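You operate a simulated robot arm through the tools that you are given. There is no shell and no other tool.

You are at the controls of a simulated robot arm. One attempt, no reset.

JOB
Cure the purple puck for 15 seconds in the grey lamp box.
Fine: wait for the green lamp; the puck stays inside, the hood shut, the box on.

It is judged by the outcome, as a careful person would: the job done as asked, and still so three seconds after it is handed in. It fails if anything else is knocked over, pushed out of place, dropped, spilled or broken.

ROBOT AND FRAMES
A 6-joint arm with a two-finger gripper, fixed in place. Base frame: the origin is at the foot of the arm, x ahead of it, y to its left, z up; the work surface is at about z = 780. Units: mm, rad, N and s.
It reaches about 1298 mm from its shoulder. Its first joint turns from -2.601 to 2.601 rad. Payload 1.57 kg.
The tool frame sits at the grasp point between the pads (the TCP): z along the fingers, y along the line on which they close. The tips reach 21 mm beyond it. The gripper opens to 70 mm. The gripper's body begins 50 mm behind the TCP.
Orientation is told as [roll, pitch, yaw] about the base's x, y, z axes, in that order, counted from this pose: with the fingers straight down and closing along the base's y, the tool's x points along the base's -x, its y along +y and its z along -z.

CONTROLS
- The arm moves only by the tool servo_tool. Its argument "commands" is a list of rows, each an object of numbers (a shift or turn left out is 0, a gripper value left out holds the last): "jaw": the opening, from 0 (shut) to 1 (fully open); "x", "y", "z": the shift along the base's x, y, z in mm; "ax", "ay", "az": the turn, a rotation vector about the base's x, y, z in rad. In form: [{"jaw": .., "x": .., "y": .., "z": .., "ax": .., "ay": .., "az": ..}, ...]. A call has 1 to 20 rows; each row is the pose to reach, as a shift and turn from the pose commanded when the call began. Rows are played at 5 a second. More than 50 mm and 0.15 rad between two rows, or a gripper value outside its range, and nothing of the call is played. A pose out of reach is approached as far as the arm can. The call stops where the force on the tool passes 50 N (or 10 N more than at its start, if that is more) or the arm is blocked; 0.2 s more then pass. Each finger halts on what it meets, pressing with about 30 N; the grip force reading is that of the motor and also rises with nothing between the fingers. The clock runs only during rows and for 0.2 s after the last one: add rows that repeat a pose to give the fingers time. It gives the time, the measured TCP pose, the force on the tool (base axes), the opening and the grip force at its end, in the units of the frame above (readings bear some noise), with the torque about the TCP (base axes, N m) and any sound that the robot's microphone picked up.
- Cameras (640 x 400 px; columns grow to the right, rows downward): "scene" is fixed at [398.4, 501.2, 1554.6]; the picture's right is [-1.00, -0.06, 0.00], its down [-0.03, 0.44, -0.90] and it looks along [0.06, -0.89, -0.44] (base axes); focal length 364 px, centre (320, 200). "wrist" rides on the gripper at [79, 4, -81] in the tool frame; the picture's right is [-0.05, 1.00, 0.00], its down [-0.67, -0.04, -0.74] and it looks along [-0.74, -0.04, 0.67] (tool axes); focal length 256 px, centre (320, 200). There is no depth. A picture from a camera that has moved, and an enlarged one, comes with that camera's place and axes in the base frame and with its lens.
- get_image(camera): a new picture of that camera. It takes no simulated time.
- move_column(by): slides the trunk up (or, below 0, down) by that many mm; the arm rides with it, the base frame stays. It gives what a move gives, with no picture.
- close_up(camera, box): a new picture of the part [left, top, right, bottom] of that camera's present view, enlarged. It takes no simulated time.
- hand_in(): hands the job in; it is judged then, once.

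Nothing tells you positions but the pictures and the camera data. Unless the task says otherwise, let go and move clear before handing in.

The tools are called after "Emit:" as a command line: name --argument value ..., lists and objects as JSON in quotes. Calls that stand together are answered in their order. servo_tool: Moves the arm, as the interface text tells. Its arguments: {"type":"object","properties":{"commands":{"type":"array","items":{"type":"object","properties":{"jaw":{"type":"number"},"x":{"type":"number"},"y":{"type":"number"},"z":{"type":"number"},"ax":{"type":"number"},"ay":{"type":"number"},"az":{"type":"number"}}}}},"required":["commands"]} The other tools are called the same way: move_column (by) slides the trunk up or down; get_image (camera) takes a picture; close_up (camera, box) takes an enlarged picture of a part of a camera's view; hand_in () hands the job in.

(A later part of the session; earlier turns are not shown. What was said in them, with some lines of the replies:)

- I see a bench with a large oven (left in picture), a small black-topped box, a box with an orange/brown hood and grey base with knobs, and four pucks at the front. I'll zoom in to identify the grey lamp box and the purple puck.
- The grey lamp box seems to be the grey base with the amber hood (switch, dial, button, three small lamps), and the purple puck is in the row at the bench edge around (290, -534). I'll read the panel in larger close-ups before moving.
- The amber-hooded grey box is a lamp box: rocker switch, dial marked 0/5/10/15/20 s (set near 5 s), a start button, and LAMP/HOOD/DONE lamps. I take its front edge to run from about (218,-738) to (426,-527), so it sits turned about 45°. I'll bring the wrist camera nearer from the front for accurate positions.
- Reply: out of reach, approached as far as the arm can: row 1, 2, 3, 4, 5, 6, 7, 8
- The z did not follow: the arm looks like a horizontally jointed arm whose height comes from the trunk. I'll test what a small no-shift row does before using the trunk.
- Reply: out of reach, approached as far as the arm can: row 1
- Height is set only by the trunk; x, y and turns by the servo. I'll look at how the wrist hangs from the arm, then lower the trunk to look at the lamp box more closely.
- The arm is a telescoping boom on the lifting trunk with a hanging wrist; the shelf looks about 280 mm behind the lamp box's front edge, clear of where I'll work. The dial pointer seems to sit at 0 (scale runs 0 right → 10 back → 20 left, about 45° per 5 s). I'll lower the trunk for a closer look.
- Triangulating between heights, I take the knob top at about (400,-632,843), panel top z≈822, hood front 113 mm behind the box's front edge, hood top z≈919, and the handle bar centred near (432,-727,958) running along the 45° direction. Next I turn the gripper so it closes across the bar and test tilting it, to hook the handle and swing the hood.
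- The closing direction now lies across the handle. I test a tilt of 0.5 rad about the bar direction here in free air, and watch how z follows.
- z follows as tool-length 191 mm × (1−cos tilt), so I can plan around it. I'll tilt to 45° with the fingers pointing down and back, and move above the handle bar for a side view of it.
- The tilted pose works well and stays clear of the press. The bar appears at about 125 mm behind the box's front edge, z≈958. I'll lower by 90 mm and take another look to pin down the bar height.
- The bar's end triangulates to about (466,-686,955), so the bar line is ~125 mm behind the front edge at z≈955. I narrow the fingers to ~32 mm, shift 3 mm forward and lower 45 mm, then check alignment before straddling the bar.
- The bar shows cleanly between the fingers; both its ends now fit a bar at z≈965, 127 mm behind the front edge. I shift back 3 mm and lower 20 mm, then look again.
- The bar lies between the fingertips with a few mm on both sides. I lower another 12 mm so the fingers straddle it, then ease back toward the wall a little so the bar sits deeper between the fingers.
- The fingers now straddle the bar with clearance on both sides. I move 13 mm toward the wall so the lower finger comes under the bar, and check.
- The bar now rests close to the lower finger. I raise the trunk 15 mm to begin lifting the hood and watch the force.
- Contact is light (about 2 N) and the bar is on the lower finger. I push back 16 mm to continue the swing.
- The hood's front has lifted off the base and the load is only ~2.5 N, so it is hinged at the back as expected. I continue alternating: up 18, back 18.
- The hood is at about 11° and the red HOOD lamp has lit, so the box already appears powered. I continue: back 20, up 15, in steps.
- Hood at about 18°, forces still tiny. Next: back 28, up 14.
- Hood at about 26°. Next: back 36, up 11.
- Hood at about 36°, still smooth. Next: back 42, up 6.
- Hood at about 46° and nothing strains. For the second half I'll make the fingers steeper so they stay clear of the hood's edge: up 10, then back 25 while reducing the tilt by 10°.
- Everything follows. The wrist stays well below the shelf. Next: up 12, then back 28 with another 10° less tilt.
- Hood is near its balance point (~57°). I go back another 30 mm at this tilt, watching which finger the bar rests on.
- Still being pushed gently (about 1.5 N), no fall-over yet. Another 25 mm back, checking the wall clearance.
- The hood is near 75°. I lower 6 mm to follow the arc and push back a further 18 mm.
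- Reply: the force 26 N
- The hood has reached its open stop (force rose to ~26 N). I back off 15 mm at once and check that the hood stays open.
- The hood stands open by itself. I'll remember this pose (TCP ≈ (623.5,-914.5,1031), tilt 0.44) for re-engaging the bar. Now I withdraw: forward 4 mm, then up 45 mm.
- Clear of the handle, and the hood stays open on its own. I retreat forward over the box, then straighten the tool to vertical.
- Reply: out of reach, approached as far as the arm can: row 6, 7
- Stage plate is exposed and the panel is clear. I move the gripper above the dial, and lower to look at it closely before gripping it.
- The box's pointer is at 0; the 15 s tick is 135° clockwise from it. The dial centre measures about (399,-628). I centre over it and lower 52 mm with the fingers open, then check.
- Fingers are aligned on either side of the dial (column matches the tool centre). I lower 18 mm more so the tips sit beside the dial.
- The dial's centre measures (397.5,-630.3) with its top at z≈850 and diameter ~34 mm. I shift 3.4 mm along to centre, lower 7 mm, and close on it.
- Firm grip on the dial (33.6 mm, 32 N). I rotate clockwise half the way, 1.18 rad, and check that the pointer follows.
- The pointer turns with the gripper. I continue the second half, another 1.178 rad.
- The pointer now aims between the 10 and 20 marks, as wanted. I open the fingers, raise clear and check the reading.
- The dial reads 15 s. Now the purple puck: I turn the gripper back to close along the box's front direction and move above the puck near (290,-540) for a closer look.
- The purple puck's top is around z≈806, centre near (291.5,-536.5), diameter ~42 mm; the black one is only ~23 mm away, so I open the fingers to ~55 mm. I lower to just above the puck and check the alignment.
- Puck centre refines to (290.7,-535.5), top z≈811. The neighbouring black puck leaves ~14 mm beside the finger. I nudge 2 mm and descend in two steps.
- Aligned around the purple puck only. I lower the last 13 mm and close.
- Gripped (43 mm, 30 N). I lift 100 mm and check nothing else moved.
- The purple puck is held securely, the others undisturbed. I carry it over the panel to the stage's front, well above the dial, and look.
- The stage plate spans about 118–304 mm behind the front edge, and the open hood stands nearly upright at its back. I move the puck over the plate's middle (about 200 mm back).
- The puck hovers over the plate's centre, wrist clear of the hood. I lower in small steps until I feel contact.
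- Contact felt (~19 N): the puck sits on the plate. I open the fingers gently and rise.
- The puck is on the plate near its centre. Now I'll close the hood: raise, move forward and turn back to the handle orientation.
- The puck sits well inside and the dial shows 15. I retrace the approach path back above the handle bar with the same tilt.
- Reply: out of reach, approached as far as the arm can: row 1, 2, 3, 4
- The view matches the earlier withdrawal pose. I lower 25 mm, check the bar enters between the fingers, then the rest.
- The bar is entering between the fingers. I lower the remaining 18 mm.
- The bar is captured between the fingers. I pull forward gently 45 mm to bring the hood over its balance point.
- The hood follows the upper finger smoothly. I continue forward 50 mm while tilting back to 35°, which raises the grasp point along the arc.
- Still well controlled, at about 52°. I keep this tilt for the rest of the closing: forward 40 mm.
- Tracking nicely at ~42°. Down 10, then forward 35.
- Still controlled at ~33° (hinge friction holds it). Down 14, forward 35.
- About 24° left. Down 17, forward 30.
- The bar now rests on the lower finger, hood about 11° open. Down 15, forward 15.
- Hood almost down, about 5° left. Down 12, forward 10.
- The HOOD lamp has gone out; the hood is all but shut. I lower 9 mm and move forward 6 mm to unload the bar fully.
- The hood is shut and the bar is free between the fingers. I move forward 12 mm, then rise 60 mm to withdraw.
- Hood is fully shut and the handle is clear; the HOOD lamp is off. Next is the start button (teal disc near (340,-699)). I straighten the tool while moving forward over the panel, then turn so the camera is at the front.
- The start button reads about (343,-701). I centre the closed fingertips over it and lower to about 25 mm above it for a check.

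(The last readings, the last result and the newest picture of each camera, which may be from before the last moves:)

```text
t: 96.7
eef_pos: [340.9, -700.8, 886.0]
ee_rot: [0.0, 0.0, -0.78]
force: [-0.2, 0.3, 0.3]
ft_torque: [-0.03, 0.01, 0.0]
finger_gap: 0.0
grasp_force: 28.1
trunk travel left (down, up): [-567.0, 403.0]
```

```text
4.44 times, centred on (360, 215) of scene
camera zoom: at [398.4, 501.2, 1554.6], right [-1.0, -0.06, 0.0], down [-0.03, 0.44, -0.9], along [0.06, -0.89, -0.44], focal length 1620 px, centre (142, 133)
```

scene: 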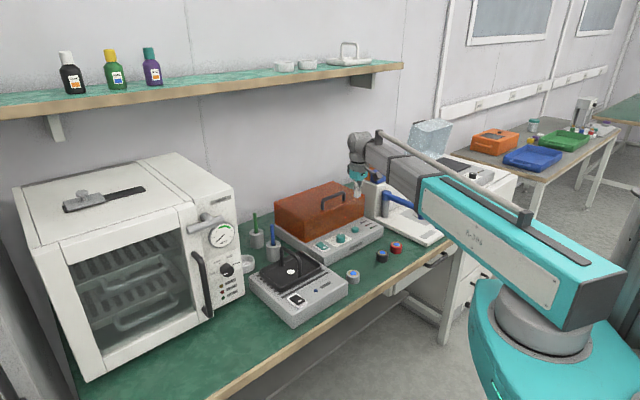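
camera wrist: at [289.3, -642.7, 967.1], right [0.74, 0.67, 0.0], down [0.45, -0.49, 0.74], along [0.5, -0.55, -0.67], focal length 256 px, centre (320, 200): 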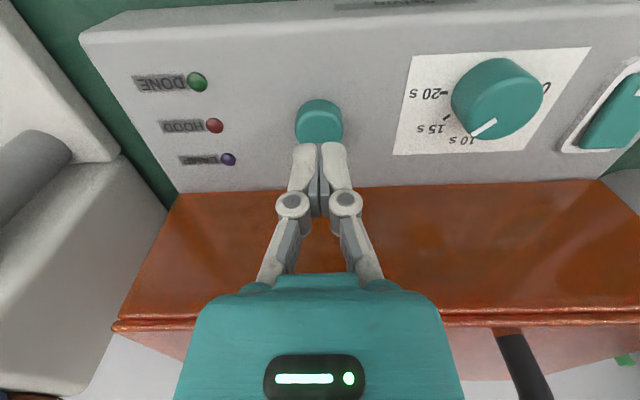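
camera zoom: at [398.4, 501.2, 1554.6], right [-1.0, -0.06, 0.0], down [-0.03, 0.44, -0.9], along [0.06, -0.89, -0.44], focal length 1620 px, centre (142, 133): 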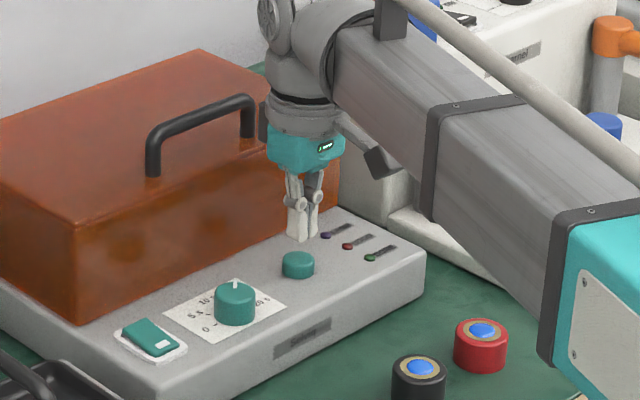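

Fingertips are centred above the button. I lower 22 mm, then press in small steps while watching force and sound.

Emit:
move_column --by -22

Emit:
close_up --camera "scene" --box '[325, 200, 385, 250]'

Emit:
get_image --camera "wrist"

```text
t: 97.3
eef_pos: [341.6, -701.8, 864.6]
ee_rot: [-0.001, 0.001, -0.779]
force: [-0.2, 1.5, 0.4]
ft_torque: [-0.01, -0.01, 0.02]
finger_gap: 6.0
grasp_force: 27.5
trunk travel left (down, up): [-545.0, 425.0]
```

```text
8.00 times, centred on (355, 225) of scene
camera zoom: at [398.4, 501.2, 1554.6], right [-1.0, -0.06, 0.0], down [-0.03, 0.44, -0.9], along [0.06, -0.89, -0.44], focal length 2915 px, centre (40, 0)
```

zoom: 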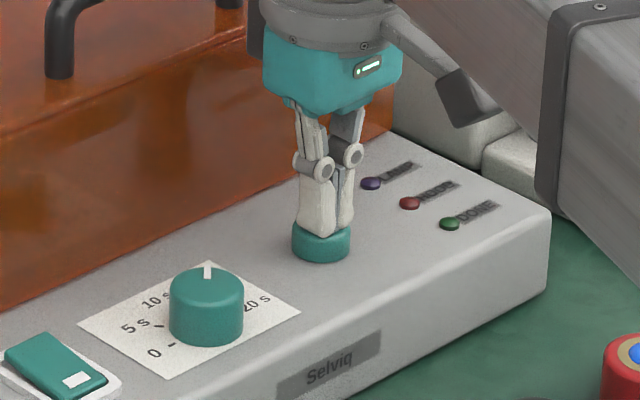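

```text
taken
camera wrist: at [289.3, -642.7, 945.0], right [0.74, 0.67, 0.0], down [0.45, -0.49, 0.74], along [0.5, -0.55, -0.67], focal length 256 px, centre (320, 200)
```

wrist: 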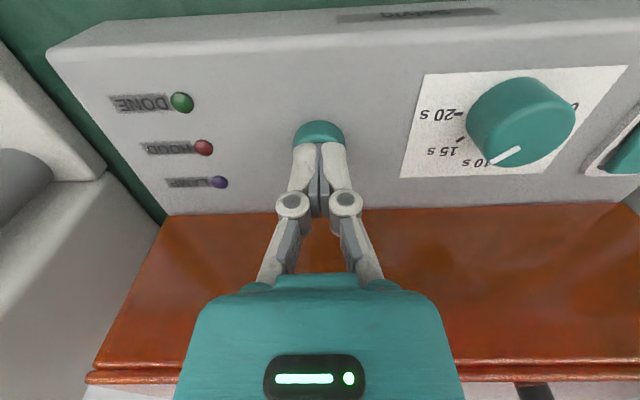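

The tips are right at the button's top. I press down 3 mm.

Emit:
move_column --by -3

Emit:
close_up --camera "scene" --box '[325, 200, 385, 250]'

```text
t: 97.9
eef_pos: [341.1, -701.3, 861.2]
ee_rot: [0.0, 0.0, -0.779]
force: [0.0, 0.1, 2.1]
ft_torque: [0.01, -0.01, 0.0]
finger_gap: 6.1
grasp_force: 28.4
trunk travel left (down, up): [-542.0, 428.0]
```

```text
8.00 times, centred on (355, 225) of scene
camera zoom: at [398.4, 501.2, 1554.6], right [-1.0, -0.06, 0.0], down [-0.03, 0.44, -0.9], along [0.06, -0.89, -0.44], focal length 2915 px, centre (40, 0)
```

zoom: 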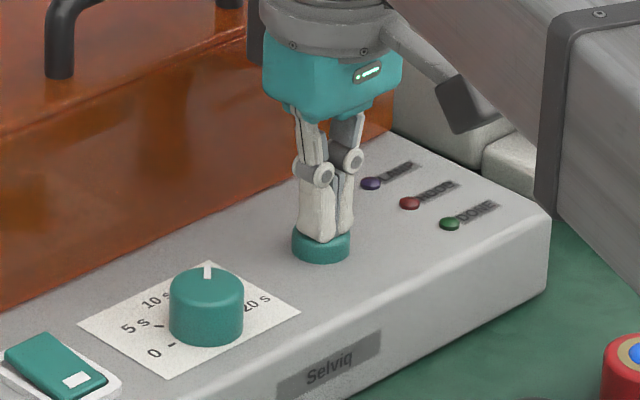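

Light contact now (2 N), no lamp change yet. I press 2 mm more.

Emit:
move_column --by -2

Emit:
close_up --camera "scene" --box '[325, 200, 385, 250]'

```text
t: 98.4
eef_pos: [340.6, -700.5, 858.7]
ee_rot: [0.001, -0.001, -0.779]
force: [-0.2, -0.2, 2.7]
ft_torque: [0.02, -0.05, -0.01]
finger_gap: 6.1
grasp_force: 28.7
trunk travel left (down, up): [-540.0, 430.0]
heard: click
```

```text
8.00 times, centred on (355, 225) of scene
camera zoom: at [398.4, 501.2, 1554.6], right [-1.0, -0.06, 0.0], down [-0.03, 0.44, -0.9], along [0.06, -0.89, -0.44], focal length 2915 px, centre (40, 0)
```

zoom: 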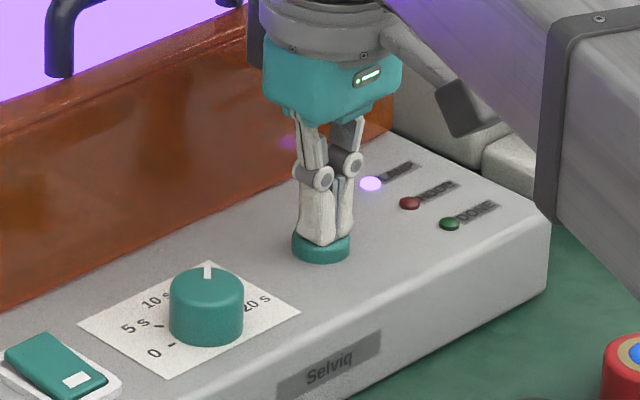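

A click was heard and the LAMP light and violet glow are on: the cure has started at t≈98.4. I lift off the button and will wait for the green DONE lamp.

Emit:
move_column --by 70

Emit:
get_image --camera "scene"

Emit:
close_up --camera "scene" --box '[300, 190, 400, 260]'

```text
t: 99.5
eef_pos: [342.9, -701.1, 928.6]
ee_rot: [-0.001, 0.0, -0.779]
force: [0.9, 0.3, 0.0]
ft_torque: [-0.01, -0.03, -0.01]
finger_gap: 0.2
grasp_force: 28.5
trunk travel left (down, up): [-610.0, 360.0]
```

```text
taken
```

scene: 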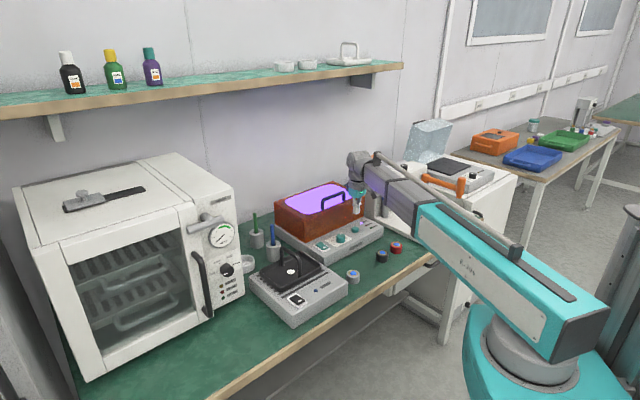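

```text
5.71 times, centred on (350, 225) of scene
camera zoom: at [398.4, 501.2, 1554.6], right [-1.0, -0.06, 0.0], down [-0.03, 0.44, -0.9], along [0.06, -0.89, -0.44], focal length 2082 px, centre (149, 57)
```

zoom: 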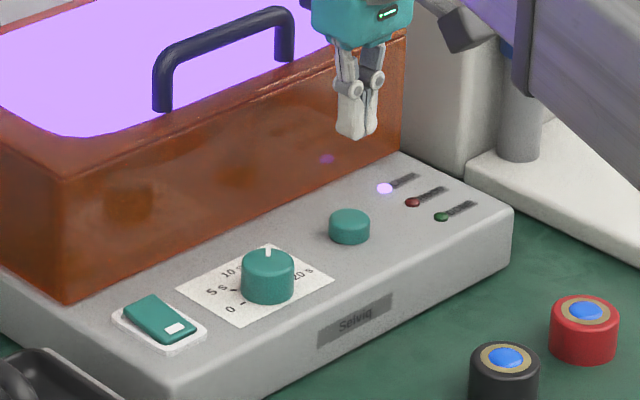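

The lamp is on with the hood shut. While it runs I move the arm up and clear, then wait out the time.

Emit:
move_column --by 120

Emit:
servo_tool --commands '[{"jaw": 0.2, "x": -20, "y": 20}, {"x": -40, "y": 40}, {"x": -60, "y": 60}, {"x": -80, "y": 80}, {"x": -80, "y": 80}, {"x": -80, "y": 80}, {"x": -80, "y": 80}, {"x": -80, "y": 80}, {"x": -80, "y": 80}, {"x": -80, "y": 80}, {"x": -80, "y": 80}, {"x": -80, "y": 80}, {"x": -80, "y": 80}, {"x": -80, "y": 80}, {"x": -80, "y": 80}, {"x": -80, "y": 80}, {"x": -80, "y": 80}, {"x": -80, "y": 80}, {"x": -80, "y": 80}, {"x": -80, "y": 80}]'

Emit:
servo_tool --commands '[{"jaw": 0.2}, {"jaw": 0.2}, {"jaw": 0.2}, {"jaw": 0.2}, {"jaw": 0.2}, {"jaw": 0.2}, {"jaw": 0.2}, {"jaw": 0.2}, {"jaw": 0.2}, {"jaw": 0.2}, {"jaw": 0.2}, {"jaw": 0.2}, {"jaw": 0.2}, {"jaw": 0.2}, {"jaw": 0.2}, {"jaw": 0.2}]'

Emit:
close_up --camera "scene" --box '[300, 190, 400, 260]'

```text
t: 101.0
eef_pos: [342.2, -700.6, 1048.4]
ee_rot: [-0.001, 0.0, -0.78]
force: [0.6, 0.7, -0.1]
ft_torque: [0.01, 0.01, 0.0]
finger_gap: 0.0
grasp_force: 28.5
trunk travel left (down, up): [-730.0, 240.0]
```

```text
t: 105.2
eef_pos: [262.3, -621.8, 1048.8]
ee_rot: [-0.001, 0.0, -0.78]
force: [0.6, 0.0, 0.0]
ft_torque: [0.0, 0.02, -0.01]
finger_gap: 14.0
grasp_force: 0.0
trunk travel left (down, up): [-730.0, 240.0]
```

```text
t: 108.6
eef_pos: [262.8, -621.3, 1049.1]
ee_rot: [0.0, 0.001, -0.778]
force: [-0.7, 1.1, -0.2]
ft_torque: [-0.03, 0.0, 0.0]
finger_gap: 14.1
grasp_force: 0.1
trunk travel left (down, up): [-730.0, 240.0]
```

```text
5.71 times, centred on (350, 225) of scene
camera zoom: at [398.4, 501.2, 1554.6], right [-1.0, -0.06, 0.0], down [-0.03, 0.44, -0.9], along [0.06, -0.89, -0.44], focal length 2082 px, centre (149, 57)
```

zoom: 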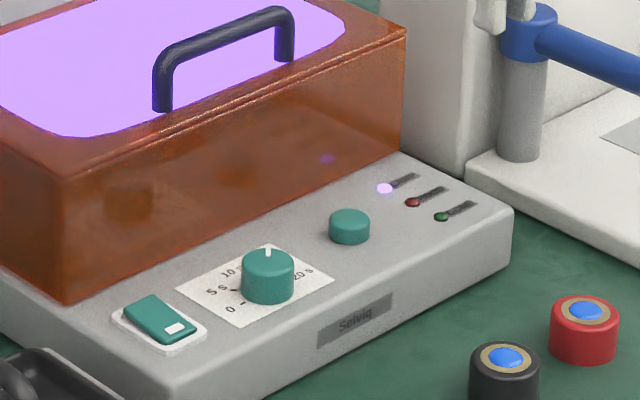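

The lamp is still burning at t≈108.6, about 10 s in. I keep waiting with the arm held still.

Emit:
servo_tool --commands '[{"jaw": 0.2}, {"jaw": 0.2}, {"jaw": 0.2}, {"jaw": 0.2}, {"jaw": 0.2}, {"jaw": 0.2}, {"jaw": 0.2}, {"jaw": 0.2}, {"jaw": 0.2}, {"jaw": 0.2}, {"jaw": 0.2}, {"jaw": 0.2}, {"jaw": 0.2}, {"jaw": 0.2}, {"jaw": 0.2}, {"jaw": 0.2}, {"jaw": 0.2}, {"jaw": 0.2}]'

Emit:
close_up --camera "scene" --box '[300, 190, 400, 260]'

Emit:
servo_tool --commands '[{"jaw": 0.2}, {"jaw": 0.2}, {"jaw": 0.2}, {"jaw": 0.2}, {"jaw": 0.2}, {"jaw": 0.2}, {"jaw": 0.2}, {"jaw": 0.2}]'

Emit:
close_up --camera "scene" --box '[300, 190, 400, 260]'

```text
t: 112.4
eef_pos: [262.6, -621.9, 1048.7]
ee_rot: [-0.001, 0.0, -0.778]
force: [-0.5, 1.1, -0.5]
ft_torque: [0.01, 0.0, 0.01]
finger_gap: 14.0
grasp_force: 0.1
trunk travel left (down, up): [-730.0, 240.0]
```

```text
5.71 times, centred on (350, 225) of scene
camera zoom: at [398.4, 501.2, 1554.6], right [-1.0, -0.06, 0.0], down [-0.03, 0.44, -0.9], along [0.06, -0.89, -0.44], focal length 2082 px, centre (149, 57)
```

zoom: 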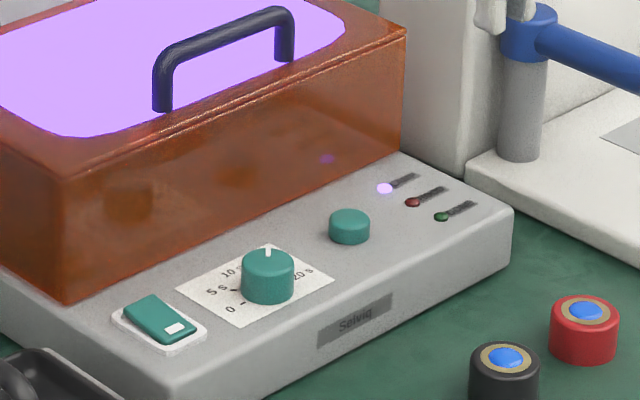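

```text
t: 114.2
eef_pos: [261.6, -621.0, 1048.2]
ee_rot: [0.001, 0.0, -0.778]
force: [-0.3, 0.4, -0.2]
ft_torque: [0.01, -0.01, 0.0]
finger_gap: 13.9
grasp_force: 0.1
trunk travel left (down, up): [-730.0, 240.0]
```

```text
5.71 times, centred on (350, 225) of scene
camera zoom: at [398.4, 501.2, 1554.6], right [-1.0, -0.06, 0.0], down [-0.03, 0.44, -0.9], along [0.06, -0.89, -0.44], focal length 2082 px, centre (149, 57)
```

zoom: 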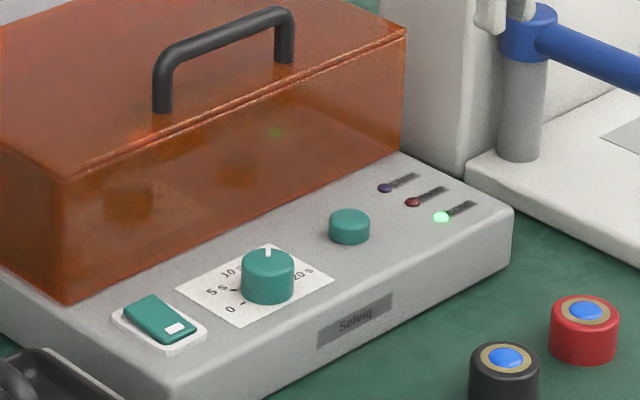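

The green DONE lamp is lit about 15 s after the start and the lamp is off. I take a last look at the whole scene before handing in.

Emit:
get_image --camera "scene"

Emit:
get_image --camera "wrist"

```text
taken
```

scene: 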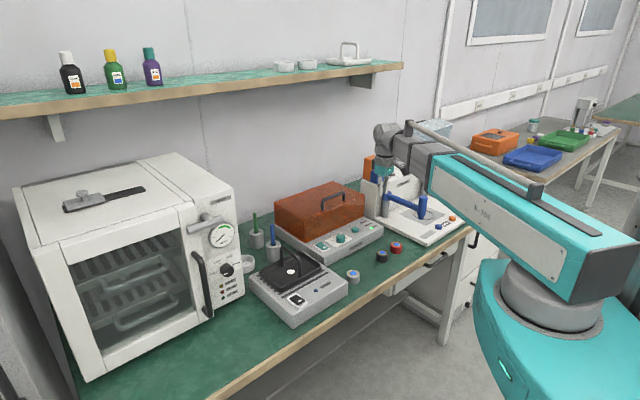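

```text
taken
camera wrist: at [209.7, -562.8, 1130.0], right [0.74, 0.67, 0.0], down [0.45, -0.49, 0.74], along [0.5, -0.55, -0.67], focal length 256 px, centre (320, 200)
```

wrist: 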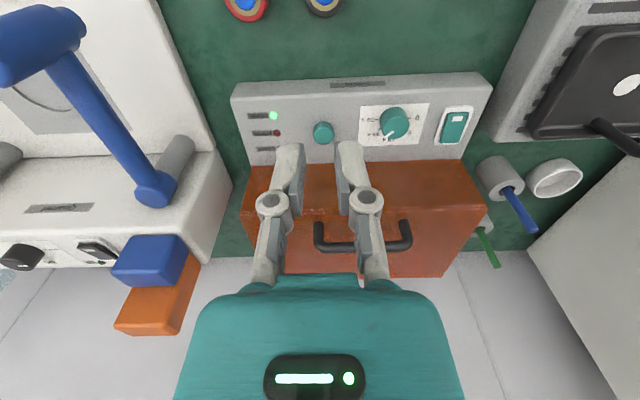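

The hood is shut with the purple puck inside, the dial is at 15 s, the green DONE lamp is lit, and the box is still on. Nothing else has been disturbed and the arm is clear, so I hand the job in.

Emit:
hand_in

```text
The job is handed in.
```

The purple puck was cured for 15 seconds in the grey lamp box, and I handed the job in after the green DONE lamp came on.

- **Cure:** I set the dial to 15 s and pressed start. The lamp lit straight away, and DONE showed about 15 s later.
- **Left as asked:** the puck is inside, the hood is shut and the box is on. It was already switched on when I started, so I never touched its power switch.
- **Surroundings:** the last pictures showed nothing else knocked over or moved. The arm was empty and clear of everything.
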